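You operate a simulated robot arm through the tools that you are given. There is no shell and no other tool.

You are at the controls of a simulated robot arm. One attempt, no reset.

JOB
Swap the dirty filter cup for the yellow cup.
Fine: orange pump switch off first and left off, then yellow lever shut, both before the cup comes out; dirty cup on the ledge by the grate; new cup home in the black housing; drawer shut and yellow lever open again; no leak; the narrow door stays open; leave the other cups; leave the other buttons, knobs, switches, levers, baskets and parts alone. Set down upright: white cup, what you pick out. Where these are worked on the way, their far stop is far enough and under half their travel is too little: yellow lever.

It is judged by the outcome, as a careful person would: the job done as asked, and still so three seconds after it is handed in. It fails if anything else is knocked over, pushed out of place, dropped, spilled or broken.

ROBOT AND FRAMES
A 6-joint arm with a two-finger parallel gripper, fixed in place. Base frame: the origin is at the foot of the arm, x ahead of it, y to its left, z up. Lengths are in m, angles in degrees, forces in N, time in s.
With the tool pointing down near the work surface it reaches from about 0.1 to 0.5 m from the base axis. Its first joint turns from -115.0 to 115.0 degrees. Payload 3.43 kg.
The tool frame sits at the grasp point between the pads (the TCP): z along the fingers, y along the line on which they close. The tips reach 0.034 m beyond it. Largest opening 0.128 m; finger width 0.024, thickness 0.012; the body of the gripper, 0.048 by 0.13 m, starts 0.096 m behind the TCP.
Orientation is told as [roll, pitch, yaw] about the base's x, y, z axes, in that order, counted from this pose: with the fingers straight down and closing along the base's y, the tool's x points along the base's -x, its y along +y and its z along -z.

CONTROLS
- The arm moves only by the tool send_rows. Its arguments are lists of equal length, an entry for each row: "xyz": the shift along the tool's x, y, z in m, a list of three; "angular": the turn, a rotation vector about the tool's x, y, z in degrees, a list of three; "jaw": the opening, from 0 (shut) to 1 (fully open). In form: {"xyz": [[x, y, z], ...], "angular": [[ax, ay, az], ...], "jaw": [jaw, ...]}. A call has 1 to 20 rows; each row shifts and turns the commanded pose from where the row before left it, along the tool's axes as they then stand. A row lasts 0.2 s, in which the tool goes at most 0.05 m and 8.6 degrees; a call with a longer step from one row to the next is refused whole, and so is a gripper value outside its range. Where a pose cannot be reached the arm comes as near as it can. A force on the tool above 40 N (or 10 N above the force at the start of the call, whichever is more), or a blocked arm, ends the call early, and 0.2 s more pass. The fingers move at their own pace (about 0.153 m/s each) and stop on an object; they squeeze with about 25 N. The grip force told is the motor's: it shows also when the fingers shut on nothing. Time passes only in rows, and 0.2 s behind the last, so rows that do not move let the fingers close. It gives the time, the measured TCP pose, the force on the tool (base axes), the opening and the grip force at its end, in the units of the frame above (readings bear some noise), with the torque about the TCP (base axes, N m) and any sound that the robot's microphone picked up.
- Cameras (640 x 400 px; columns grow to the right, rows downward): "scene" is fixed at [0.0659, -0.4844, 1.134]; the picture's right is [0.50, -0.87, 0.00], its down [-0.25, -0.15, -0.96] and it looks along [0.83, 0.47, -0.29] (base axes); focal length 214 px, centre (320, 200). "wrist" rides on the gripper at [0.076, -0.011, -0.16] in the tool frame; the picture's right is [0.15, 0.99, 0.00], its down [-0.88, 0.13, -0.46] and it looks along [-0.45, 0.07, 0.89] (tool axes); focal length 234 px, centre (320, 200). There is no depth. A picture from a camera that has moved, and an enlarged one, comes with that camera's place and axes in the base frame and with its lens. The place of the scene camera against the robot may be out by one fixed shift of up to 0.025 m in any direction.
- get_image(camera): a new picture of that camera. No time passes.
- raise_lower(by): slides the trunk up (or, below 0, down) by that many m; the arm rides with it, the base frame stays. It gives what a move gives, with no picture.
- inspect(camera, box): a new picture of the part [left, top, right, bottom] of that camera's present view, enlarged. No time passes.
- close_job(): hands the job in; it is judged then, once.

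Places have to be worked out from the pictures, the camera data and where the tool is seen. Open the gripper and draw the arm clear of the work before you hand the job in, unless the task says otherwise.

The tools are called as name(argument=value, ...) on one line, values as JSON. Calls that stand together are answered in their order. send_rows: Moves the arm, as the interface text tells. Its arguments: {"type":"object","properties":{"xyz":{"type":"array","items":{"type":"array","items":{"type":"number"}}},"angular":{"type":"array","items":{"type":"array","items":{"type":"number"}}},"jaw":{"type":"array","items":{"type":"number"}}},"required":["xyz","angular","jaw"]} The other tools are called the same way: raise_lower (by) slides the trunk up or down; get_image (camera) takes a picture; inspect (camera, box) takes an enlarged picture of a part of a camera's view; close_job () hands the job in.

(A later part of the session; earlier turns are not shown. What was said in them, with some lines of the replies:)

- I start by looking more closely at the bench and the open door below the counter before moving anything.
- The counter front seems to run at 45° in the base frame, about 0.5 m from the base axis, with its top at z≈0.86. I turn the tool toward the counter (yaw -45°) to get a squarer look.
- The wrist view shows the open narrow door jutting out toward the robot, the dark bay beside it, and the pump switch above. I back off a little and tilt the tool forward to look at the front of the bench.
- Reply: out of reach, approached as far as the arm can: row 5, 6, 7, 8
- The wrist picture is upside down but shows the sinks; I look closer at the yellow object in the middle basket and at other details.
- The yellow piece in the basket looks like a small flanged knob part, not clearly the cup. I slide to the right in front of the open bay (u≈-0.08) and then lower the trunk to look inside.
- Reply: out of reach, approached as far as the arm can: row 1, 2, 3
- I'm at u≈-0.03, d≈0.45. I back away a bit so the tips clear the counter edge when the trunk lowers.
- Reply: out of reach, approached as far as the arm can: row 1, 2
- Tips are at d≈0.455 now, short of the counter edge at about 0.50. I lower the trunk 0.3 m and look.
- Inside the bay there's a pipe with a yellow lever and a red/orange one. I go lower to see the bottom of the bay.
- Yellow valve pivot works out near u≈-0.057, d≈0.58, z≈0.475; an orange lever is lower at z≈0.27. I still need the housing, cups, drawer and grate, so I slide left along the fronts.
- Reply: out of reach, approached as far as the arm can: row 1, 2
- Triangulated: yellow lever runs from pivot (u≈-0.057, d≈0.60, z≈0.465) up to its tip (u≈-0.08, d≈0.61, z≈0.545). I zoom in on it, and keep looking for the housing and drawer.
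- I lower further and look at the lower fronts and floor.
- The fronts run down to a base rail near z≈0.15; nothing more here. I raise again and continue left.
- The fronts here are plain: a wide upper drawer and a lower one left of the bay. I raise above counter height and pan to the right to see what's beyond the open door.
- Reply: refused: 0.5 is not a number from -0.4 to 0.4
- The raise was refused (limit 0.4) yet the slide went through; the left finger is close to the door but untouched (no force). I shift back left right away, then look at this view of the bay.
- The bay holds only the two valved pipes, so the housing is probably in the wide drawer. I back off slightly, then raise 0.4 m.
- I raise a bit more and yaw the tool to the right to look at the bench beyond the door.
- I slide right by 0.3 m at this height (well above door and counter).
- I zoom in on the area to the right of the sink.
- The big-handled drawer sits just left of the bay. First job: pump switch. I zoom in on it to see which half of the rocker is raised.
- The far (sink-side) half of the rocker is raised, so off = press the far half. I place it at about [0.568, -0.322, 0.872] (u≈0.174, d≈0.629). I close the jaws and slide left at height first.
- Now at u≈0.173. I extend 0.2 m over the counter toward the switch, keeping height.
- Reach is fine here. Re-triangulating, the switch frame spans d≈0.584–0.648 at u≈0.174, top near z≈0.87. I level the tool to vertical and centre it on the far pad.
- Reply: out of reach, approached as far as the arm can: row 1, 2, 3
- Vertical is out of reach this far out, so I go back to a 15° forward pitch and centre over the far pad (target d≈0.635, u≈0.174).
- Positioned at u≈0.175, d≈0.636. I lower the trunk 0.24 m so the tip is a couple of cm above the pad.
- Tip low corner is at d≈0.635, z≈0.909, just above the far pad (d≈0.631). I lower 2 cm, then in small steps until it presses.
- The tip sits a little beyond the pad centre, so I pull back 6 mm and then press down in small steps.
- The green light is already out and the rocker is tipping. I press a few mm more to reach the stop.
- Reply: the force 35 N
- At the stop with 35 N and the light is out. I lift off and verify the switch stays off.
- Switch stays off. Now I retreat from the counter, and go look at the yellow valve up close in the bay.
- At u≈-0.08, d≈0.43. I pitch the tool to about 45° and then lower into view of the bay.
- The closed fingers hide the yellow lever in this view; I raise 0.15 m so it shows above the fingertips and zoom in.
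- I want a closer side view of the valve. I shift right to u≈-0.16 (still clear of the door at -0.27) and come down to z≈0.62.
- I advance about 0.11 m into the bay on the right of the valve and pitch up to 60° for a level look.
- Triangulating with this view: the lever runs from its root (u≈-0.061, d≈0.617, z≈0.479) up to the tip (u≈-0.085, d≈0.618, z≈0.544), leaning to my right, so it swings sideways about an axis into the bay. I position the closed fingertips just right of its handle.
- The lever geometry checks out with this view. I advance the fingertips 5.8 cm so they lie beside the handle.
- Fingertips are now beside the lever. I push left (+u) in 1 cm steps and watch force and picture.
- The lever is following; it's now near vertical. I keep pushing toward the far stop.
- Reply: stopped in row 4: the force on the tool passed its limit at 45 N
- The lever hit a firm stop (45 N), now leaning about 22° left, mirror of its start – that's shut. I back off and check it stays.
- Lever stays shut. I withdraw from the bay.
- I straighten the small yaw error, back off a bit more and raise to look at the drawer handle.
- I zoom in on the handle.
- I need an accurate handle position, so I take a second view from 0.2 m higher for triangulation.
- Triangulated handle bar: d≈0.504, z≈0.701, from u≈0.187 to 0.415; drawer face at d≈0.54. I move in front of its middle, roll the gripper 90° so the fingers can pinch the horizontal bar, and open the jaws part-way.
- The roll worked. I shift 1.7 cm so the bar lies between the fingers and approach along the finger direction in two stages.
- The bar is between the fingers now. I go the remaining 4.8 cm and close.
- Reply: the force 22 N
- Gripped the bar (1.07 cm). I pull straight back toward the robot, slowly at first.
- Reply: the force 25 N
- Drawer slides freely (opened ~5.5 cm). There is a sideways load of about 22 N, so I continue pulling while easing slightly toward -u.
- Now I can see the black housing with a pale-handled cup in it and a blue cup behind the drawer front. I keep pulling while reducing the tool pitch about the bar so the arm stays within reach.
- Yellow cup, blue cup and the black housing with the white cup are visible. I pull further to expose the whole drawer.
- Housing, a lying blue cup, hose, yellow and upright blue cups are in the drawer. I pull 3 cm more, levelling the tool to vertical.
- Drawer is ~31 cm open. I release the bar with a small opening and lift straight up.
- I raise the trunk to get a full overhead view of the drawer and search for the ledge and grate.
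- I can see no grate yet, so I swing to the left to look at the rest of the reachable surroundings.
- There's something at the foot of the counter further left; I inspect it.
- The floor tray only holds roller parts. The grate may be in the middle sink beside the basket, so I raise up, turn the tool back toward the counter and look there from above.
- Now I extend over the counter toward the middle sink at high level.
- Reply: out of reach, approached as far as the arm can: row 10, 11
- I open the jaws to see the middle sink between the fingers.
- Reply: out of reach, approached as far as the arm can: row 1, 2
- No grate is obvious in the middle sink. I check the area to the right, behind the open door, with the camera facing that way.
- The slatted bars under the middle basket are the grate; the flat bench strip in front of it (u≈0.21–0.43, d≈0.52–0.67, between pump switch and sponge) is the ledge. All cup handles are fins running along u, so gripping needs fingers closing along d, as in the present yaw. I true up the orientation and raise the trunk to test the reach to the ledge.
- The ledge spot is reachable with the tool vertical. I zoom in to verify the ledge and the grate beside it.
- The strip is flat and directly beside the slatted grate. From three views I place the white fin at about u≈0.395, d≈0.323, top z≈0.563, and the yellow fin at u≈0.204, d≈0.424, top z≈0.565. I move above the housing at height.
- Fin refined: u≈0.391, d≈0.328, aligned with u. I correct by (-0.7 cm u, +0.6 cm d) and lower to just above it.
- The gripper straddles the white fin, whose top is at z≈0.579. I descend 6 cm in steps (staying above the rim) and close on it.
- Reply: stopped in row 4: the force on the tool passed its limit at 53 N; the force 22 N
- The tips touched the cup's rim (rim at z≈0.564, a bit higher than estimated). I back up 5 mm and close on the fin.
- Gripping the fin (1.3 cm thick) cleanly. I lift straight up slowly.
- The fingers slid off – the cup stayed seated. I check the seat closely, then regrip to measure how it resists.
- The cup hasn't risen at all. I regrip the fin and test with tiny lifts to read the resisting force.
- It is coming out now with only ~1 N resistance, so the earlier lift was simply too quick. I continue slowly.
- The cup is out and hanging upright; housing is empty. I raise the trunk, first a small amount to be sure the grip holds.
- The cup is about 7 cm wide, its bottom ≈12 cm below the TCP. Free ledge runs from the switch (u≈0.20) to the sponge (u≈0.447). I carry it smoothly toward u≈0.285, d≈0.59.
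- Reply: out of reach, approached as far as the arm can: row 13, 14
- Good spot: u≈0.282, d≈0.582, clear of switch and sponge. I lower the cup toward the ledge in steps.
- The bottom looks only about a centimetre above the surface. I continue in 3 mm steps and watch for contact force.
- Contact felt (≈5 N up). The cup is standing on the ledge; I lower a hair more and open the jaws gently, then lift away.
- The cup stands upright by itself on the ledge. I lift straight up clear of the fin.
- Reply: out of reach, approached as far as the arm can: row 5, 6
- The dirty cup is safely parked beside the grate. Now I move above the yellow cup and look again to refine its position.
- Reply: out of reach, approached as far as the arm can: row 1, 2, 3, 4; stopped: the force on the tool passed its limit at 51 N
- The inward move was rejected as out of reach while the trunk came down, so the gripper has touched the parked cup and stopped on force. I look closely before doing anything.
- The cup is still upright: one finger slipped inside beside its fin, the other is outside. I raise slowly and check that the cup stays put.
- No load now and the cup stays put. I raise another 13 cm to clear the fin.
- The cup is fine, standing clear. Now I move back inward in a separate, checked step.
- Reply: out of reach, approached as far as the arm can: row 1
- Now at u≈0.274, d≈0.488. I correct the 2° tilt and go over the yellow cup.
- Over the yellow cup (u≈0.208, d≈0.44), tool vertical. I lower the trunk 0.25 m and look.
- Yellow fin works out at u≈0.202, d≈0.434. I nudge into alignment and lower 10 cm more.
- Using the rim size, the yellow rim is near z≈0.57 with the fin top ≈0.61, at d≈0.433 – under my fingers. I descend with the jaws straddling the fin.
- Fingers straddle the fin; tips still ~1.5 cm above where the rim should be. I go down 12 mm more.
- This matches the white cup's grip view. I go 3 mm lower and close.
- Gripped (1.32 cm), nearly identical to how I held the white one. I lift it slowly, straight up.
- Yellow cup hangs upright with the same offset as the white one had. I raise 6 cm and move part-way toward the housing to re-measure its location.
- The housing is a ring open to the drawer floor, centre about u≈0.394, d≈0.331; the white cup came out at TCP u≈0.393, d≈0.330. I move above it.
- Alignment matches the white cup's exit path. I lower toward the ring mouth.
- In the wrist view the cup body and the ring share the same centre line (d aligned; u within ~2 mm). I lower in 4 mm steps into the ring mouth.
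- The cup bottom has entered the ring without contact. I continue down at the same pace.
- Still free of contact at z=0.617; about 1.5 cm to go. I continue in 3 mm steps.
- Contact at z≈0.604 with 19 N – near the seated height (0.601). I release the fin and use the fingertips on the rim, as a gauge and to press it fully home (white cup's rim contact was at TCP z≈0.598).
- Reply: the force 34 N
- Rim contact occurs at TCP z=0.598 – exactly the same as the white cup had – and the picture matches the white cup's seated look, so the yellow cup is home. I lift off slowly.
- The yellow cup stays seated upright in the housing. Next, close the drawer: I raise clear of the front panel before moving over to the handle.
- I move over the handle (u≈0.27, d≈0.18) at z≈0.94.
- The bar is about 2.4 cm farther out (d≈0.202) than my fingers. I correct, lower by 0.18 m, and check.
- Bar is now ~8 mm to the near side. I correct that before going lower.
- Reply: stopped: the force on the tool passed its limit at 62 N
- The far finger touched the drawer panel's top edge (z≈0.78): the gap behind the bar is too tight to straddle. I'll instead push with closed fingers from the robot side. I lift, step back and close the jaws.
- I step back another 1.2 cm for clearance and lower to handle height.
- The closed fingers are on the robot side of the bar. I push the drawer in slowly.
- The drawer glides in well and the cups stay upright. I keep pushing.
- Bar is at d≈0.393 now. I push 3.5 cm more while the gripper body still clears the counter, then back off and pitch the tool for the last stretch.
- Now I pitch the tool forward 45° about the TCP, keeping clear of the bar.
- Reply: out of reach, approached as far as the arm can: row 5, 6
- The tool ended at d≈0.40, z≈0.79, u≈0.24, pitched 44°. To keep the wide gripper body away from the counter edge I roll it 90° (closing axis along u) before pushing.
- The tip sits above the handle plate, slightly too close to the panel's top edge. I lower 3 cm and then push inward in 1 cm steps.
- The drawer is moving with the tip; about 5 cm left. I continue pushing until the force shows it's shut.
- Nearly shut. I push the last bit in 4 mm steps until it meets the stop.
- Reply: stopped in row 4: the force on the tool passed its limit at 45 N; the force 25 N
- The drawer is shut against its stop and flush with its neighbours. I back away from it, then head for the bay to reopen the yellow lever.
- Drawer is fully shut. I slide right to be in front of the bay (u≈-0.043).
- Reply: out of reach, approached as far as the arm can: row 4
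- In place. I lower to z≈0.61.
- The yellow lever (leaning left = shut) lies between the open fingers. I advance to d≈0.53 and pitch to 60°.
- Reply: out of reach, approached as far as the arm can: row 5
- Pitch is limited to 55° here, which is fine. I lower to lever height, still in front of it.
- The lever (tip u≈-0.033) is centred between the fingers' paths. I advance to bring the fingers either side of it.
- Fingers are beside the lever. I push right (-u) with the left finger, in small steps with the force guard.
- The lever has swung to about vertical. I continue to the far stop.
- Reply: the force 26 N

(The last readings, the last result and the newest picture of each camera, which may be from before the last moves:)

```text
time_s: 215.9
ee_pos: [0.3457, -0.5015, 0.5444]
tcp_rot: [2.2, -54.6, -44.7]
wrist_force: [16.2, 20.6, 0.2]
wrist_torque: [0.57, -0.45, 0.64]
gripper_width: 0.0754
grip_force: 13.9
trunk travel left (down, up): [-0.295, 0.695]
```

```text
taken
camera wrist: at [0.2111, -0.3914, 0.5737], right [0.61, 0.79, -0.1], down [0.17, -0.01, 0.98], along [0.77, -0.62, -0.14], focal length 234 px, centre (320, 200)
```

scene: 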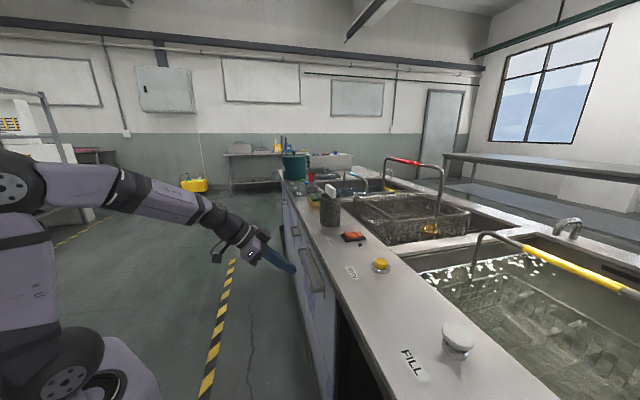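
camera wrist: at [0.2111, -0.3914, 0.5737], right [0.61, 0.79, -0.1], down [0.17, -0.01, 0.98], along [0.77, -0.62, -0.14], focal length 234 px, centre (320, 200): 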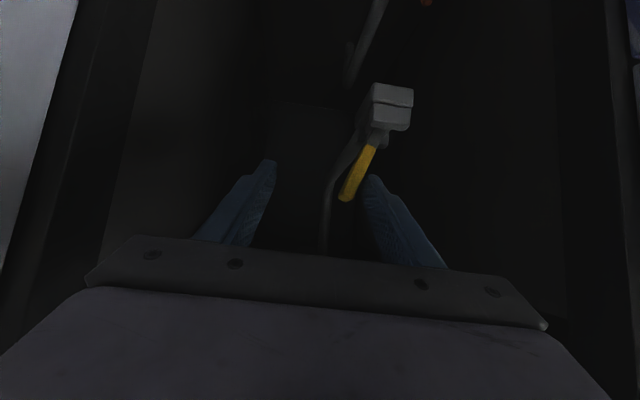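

The lever is back at its open stop (tip u≈-0.086, as at the start). I ease off and check it stays.

send_rows(xyz=[[0, 0.012, 0], [0, 0.013, 0], [0, 0, 0]], angular=[[0, 0, 0], [0, 0, 0], [0, 0, 0]], jaw=[0.5, 0.5, 0.5])

get_image(camera="wrist")

```text
time_s: 216.7
ee_pos: [0.3583, -0.488, 0.5431]
tcp_rot: [1.7, -54.6, -44.9]
wrist_force: [-0.4, 0.2, -0.1]
wrist_torque: [0.0, 0.02, 0.0]
gripper_width: 0.0638
grip_force: 0.0
trunk travel left (down, up): [-0.295, 0.695]
```

```text
taken
camera wrist: at [0.2255, -0.3763, 0.573], right [0.62, 0.78, -0.1], down [0.18, -0.01, 0.98], along [0.76, -0.63, -0.15], focal length 234 px, centre (320, 200)
```

wrist: 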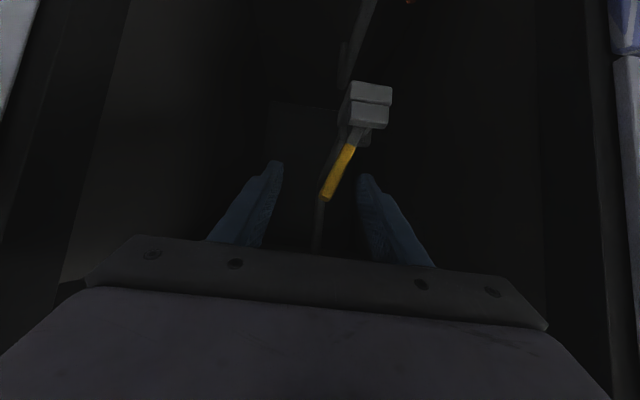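

The lever stays open. I withdraw straight back out of the bay.

send_rows(xyz=[[0.0232, 0, -0.0326], [0.0232, 0, -0.0326], [0.0232, 0, -0.0326], [0, 0, 0]], angular=[[0, 0, 0], [0, 0, 0], [0, 0, 0], [0, 0, 0]], jaw=[0.5, 0.5, 0.5, 0.5])

get_image(camera="wrist")

```text
time_s: 217.7
ee_pos: [0.2697, -0.4045, 0.5465]
tcp_rot: [1.9, -54.5, -44.9]
wrist_force: [0.9, -0.3, -0.3]
wrist_torque: [0.02, -0.01, -0.01]
gripper_width: 0.064
grip_force: 0.0
trunk travel left (down, up): [-0.295, 0.695]
```

```text
taken
camera wrist: at [0.137, -0.2924, 0.5762], right [0.62, 0.78, -0.1], down [0.18, -0.01, 0.98], along [0.76, -0.63, -0.15], focal length 234 px, centre (320, 200)
```

wrist: 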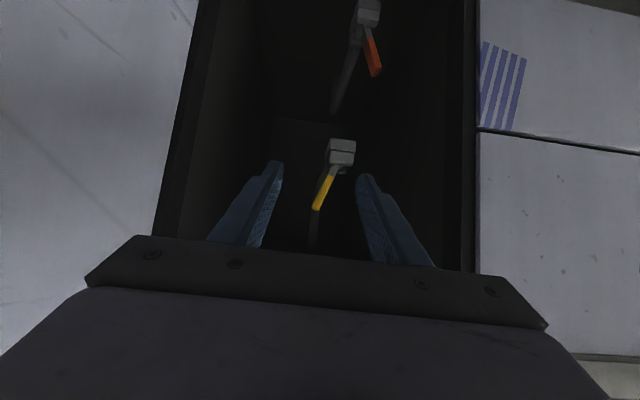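

Lever is open, the orange one untouched. I level the pitch to 45°, back off further and rise.

send_rows(xyz=[[0, 0, 0], [0, 0, 0], [0.0247, 0, -0.0247], [0, 0, 0]], angular=[[0, 5, 0], [0, 4.6, 0], [0, 0, 0], [0, 0, 0]], jaw=[1, 1, 1, 1])

```text
time_s: 218.7
ee_pos: [0.2458, -0.3803, 0.5426]
tcp_rot: [1.5, -45.1, -44.4]
wrist_force: [0.3, 0.1, 1.0]
wrist_torque: [-0.01, 0.0, -0.01]
gripper_width: 0.128
grip_force: 0.1
trunk travel left (down, up): [-0.295, 0.695]
```

Tips are at d≈0.467, clear of the counter edge. I raise 0.4 m.

raise_lower(by=0.4)

get_image(camera="scene")

get_image(camera="wrist")

```text
time_s: 222.6
ee_pos: [0.2459, -0.3818, 0.9442]
tcp_rot: [1.5, -44.9, -44.5]
wrist_force: [0.3, -0.1, -0.7]
wrist_torque: [-0.01, -0.03, 0.0]
gripper_width: 0.1281
grip_force: 0.1
trunk travel left (down, up): [-0.695, 0.295]
```

```text
taken
```

scene: 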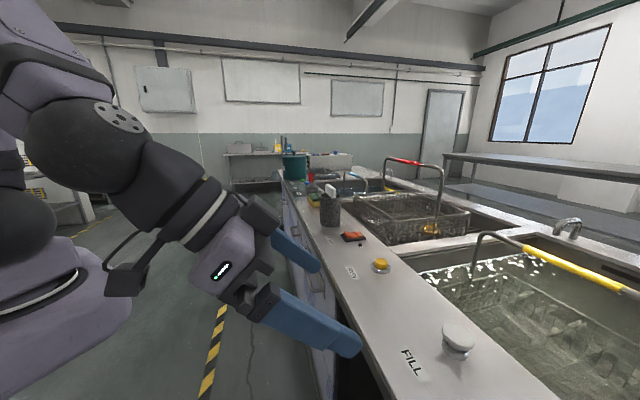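

```text
taken
camera wrist: at [0.1183, -0.2756, 1.0015], right [0.61, 0.79, -0.08], down [0.3, -0.12, 0.95], along [0.74, -0.6, -0.31], focal length 234 px, centre (320, 200)
```

wrist: 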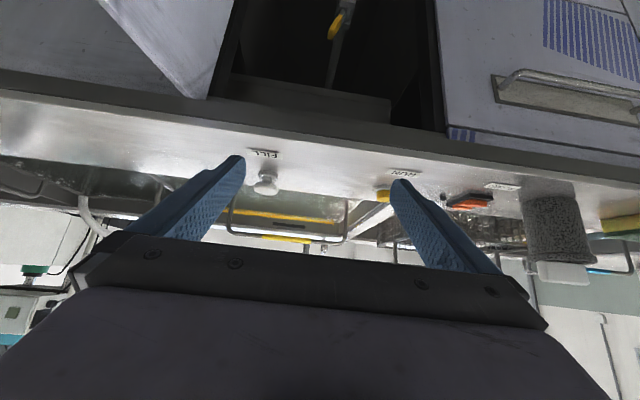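

I rise further and move the arm away to a clear pose, then verify everything.

raise_lower(by=0.25)

send_rows(xyz=[[0, 0.04, 0], [0, 0.04, 0], [0, 0.04, 0], [0, 0.04, 0], [0, 0.04, 0], [0, 0, 0], [0, 0, 0], [0, 0, 0], [0, 0, 0], [0, 0, 0], [0, 0, 0], [0, 0, 0]], angular=[[0, 0, 0], [0, 0, 0], [0, 0, 0], [0, 0, 0], [0, 0, 0], [0, 7.5, 0], [0, 7.5, 0], [0, 7.5, 0], [0, 7.5, 0], [0, 7.5, 0], [0, 7.5, 0], [0, 0, 0]], jaw=[1, 1, 1, 1, 1, 1, 1, 1, 1, 1, 1, 1])

get_image(camera="scene")

get_image(camera="wrist")

```text
time_s: 225.1
ee_pos: [0.2452, -0.3822, 1.1932]
tcp_rot: [1.7, -44.9, -44.5]
wrist_force: [-0.4, 0.3, 0.6]
wrist_torque: [0.0, -0.01, -0.02]
gripper_width: 0.128
grip_force: 0.0
trunk travel left (down, up): [-0.945, 0.045]
```

```text
time_s: 227.7
ee_pos: [0.3904, -0.199, 1.1468]
tcp_rot: [-7.1, -12.4, -45.4]
wrist_force: [0.0, 0.9, -0.8]
wrist_torque: [-0.01, -0.05, -0.02]
gripper_width: 0.1281
grip_force: 0.0
out of reach, approached as far as the arm can: row 4, 6, 7, 9, 10, 11
trunk travel left (down, up): [-0.945, 0.045]
```

```text
taken
```

scene: 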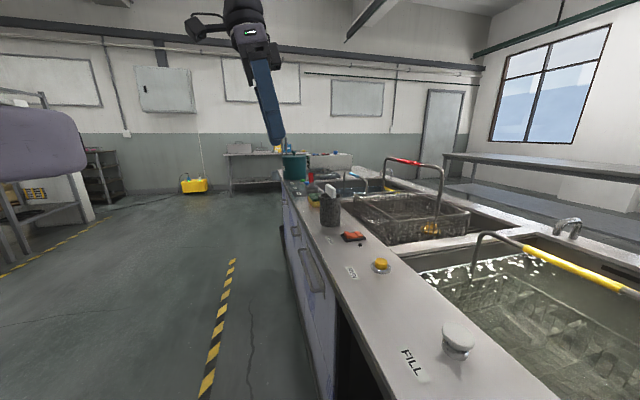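

```text
taken
camera wrist: at [0.3224, -0.1162, 1.2865], right [0.62, 0.77, -0.15], down [0.67, -0.42, 0.61], along [0.41, -0.48, -0.77], focal length 234 px, centre (320, 200)
```

wrist: 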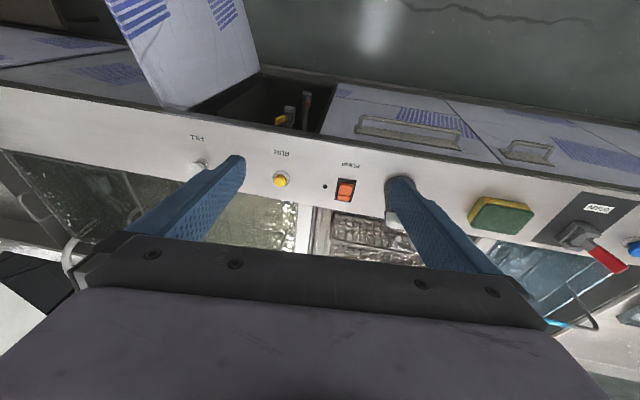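

Now I check each result closely: ledge cup, switch, drawer front, lever, and any sign of a leak.

inspect(camera="scene", box=[280, 170, 400, 270])

inspect(camera="wrist", box=[180, 40, 480, 200])

inspect(camera="scene", box=[200, 220, 380, 400])

```text
4.00 times, centred on (340, 220) of scene
camera zoom: at [0.0659, -0.4844, 1.134], right [0.5, -0.87, 0.0], down [-0.25, -0.15, -0.96], along [0.83, 0.47, -0.29], focal length 858 px, centre (240, 120)
```

zoom: 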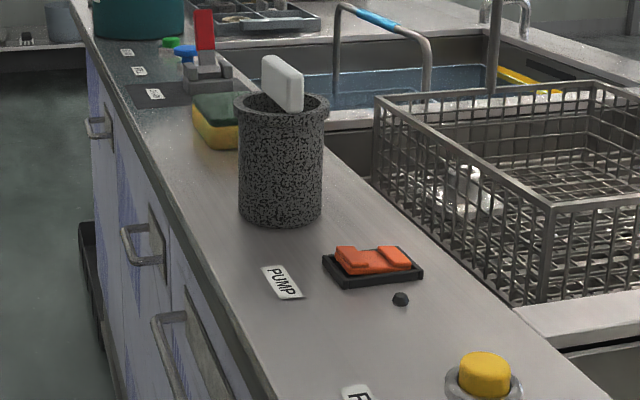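

```text
2.13 times, centred on (330, 120) of wrist
camera zoom: at [0.3224, -0.1162, 1.2865], right [0.62, 0.77, -0.15], down [0.67, -0.42, 0.61], along [0.41, -0.48, -0.77], focal length 500 px, centre (299, 371)
```

zoom: 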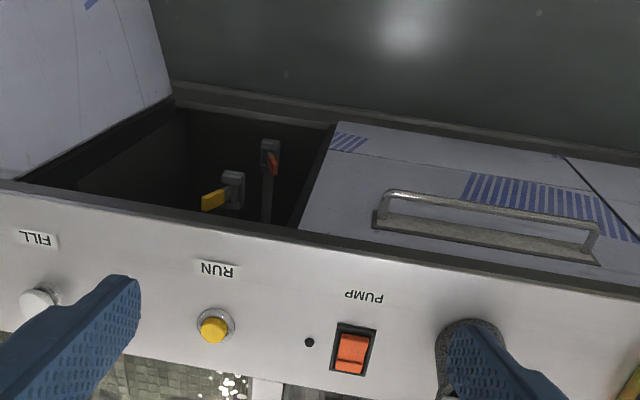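

```text
2.22 times, centred on (290, 310) of scene
camera zoom: at [0.0659, -0.4844, 1.134], right [0.5, -0.87, 0.0], down [-0.25, -0.15, -0.96], along [0.83, 0.47, -0.29], focal length 477 px, centre (387, -44)
```

zoom: 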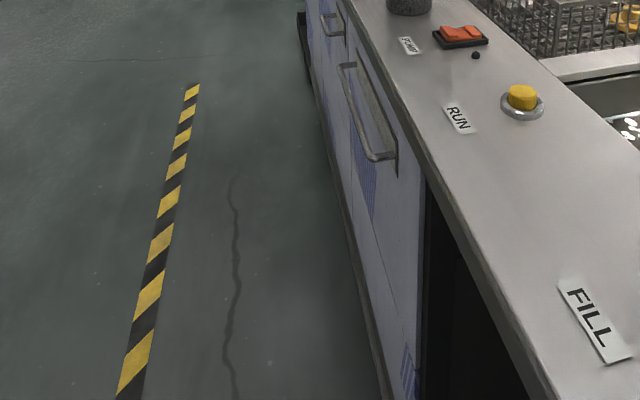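

All checks pass:
- The pump switch is off with its light out.
- The dirty cup stands upright on the ledge beside the grate.
- The yellow cup was seated in the housing, and the drawer is shut flush.
- The yellow lever is back at its open stop.
- The narrow door is still open, and I see no leak.

The gripper is open and clear of the work, so I hand the job in.

close_job()

```text
The job is handed in.
```

The cup swap is done and handed in. The result of the judging has not come back.

- **Pump switch:** I turned it off first and left it off. Its light is out.
- **Yellow lever:** I shut it before the cup came out. After closing the drawer I pushed it back to its open stop, at the same angle it started from.
- **Dirty cup:** It stands upright on the counter strip between the pump switch and the sponge. Nothing there was labelled, so I took that strip to be the "ledge by the grate" because it runs along the slatted bars in the middle sink.
- **Yellow cup:** It sits in the black housing at the same height the dirty cup had. I could not see it once the drawer was closed.
- **Drawer and door:** The drawer is shut against its stop. The narrow door is still open.
- **Leak:** I saw none in the last pictures, though I could not see inside the closed drawer.

Two contacts happened on the way:
- The gripper came down on the parked dirty cup and stopped at about 51 N. The cup stayed upright and in place.
- A finger touched the top edge of the drawer front, with no visible effect.

In the last pictures I could see no other cup, control or basket out of place. The cups inside the drawer were hidden once it closed.
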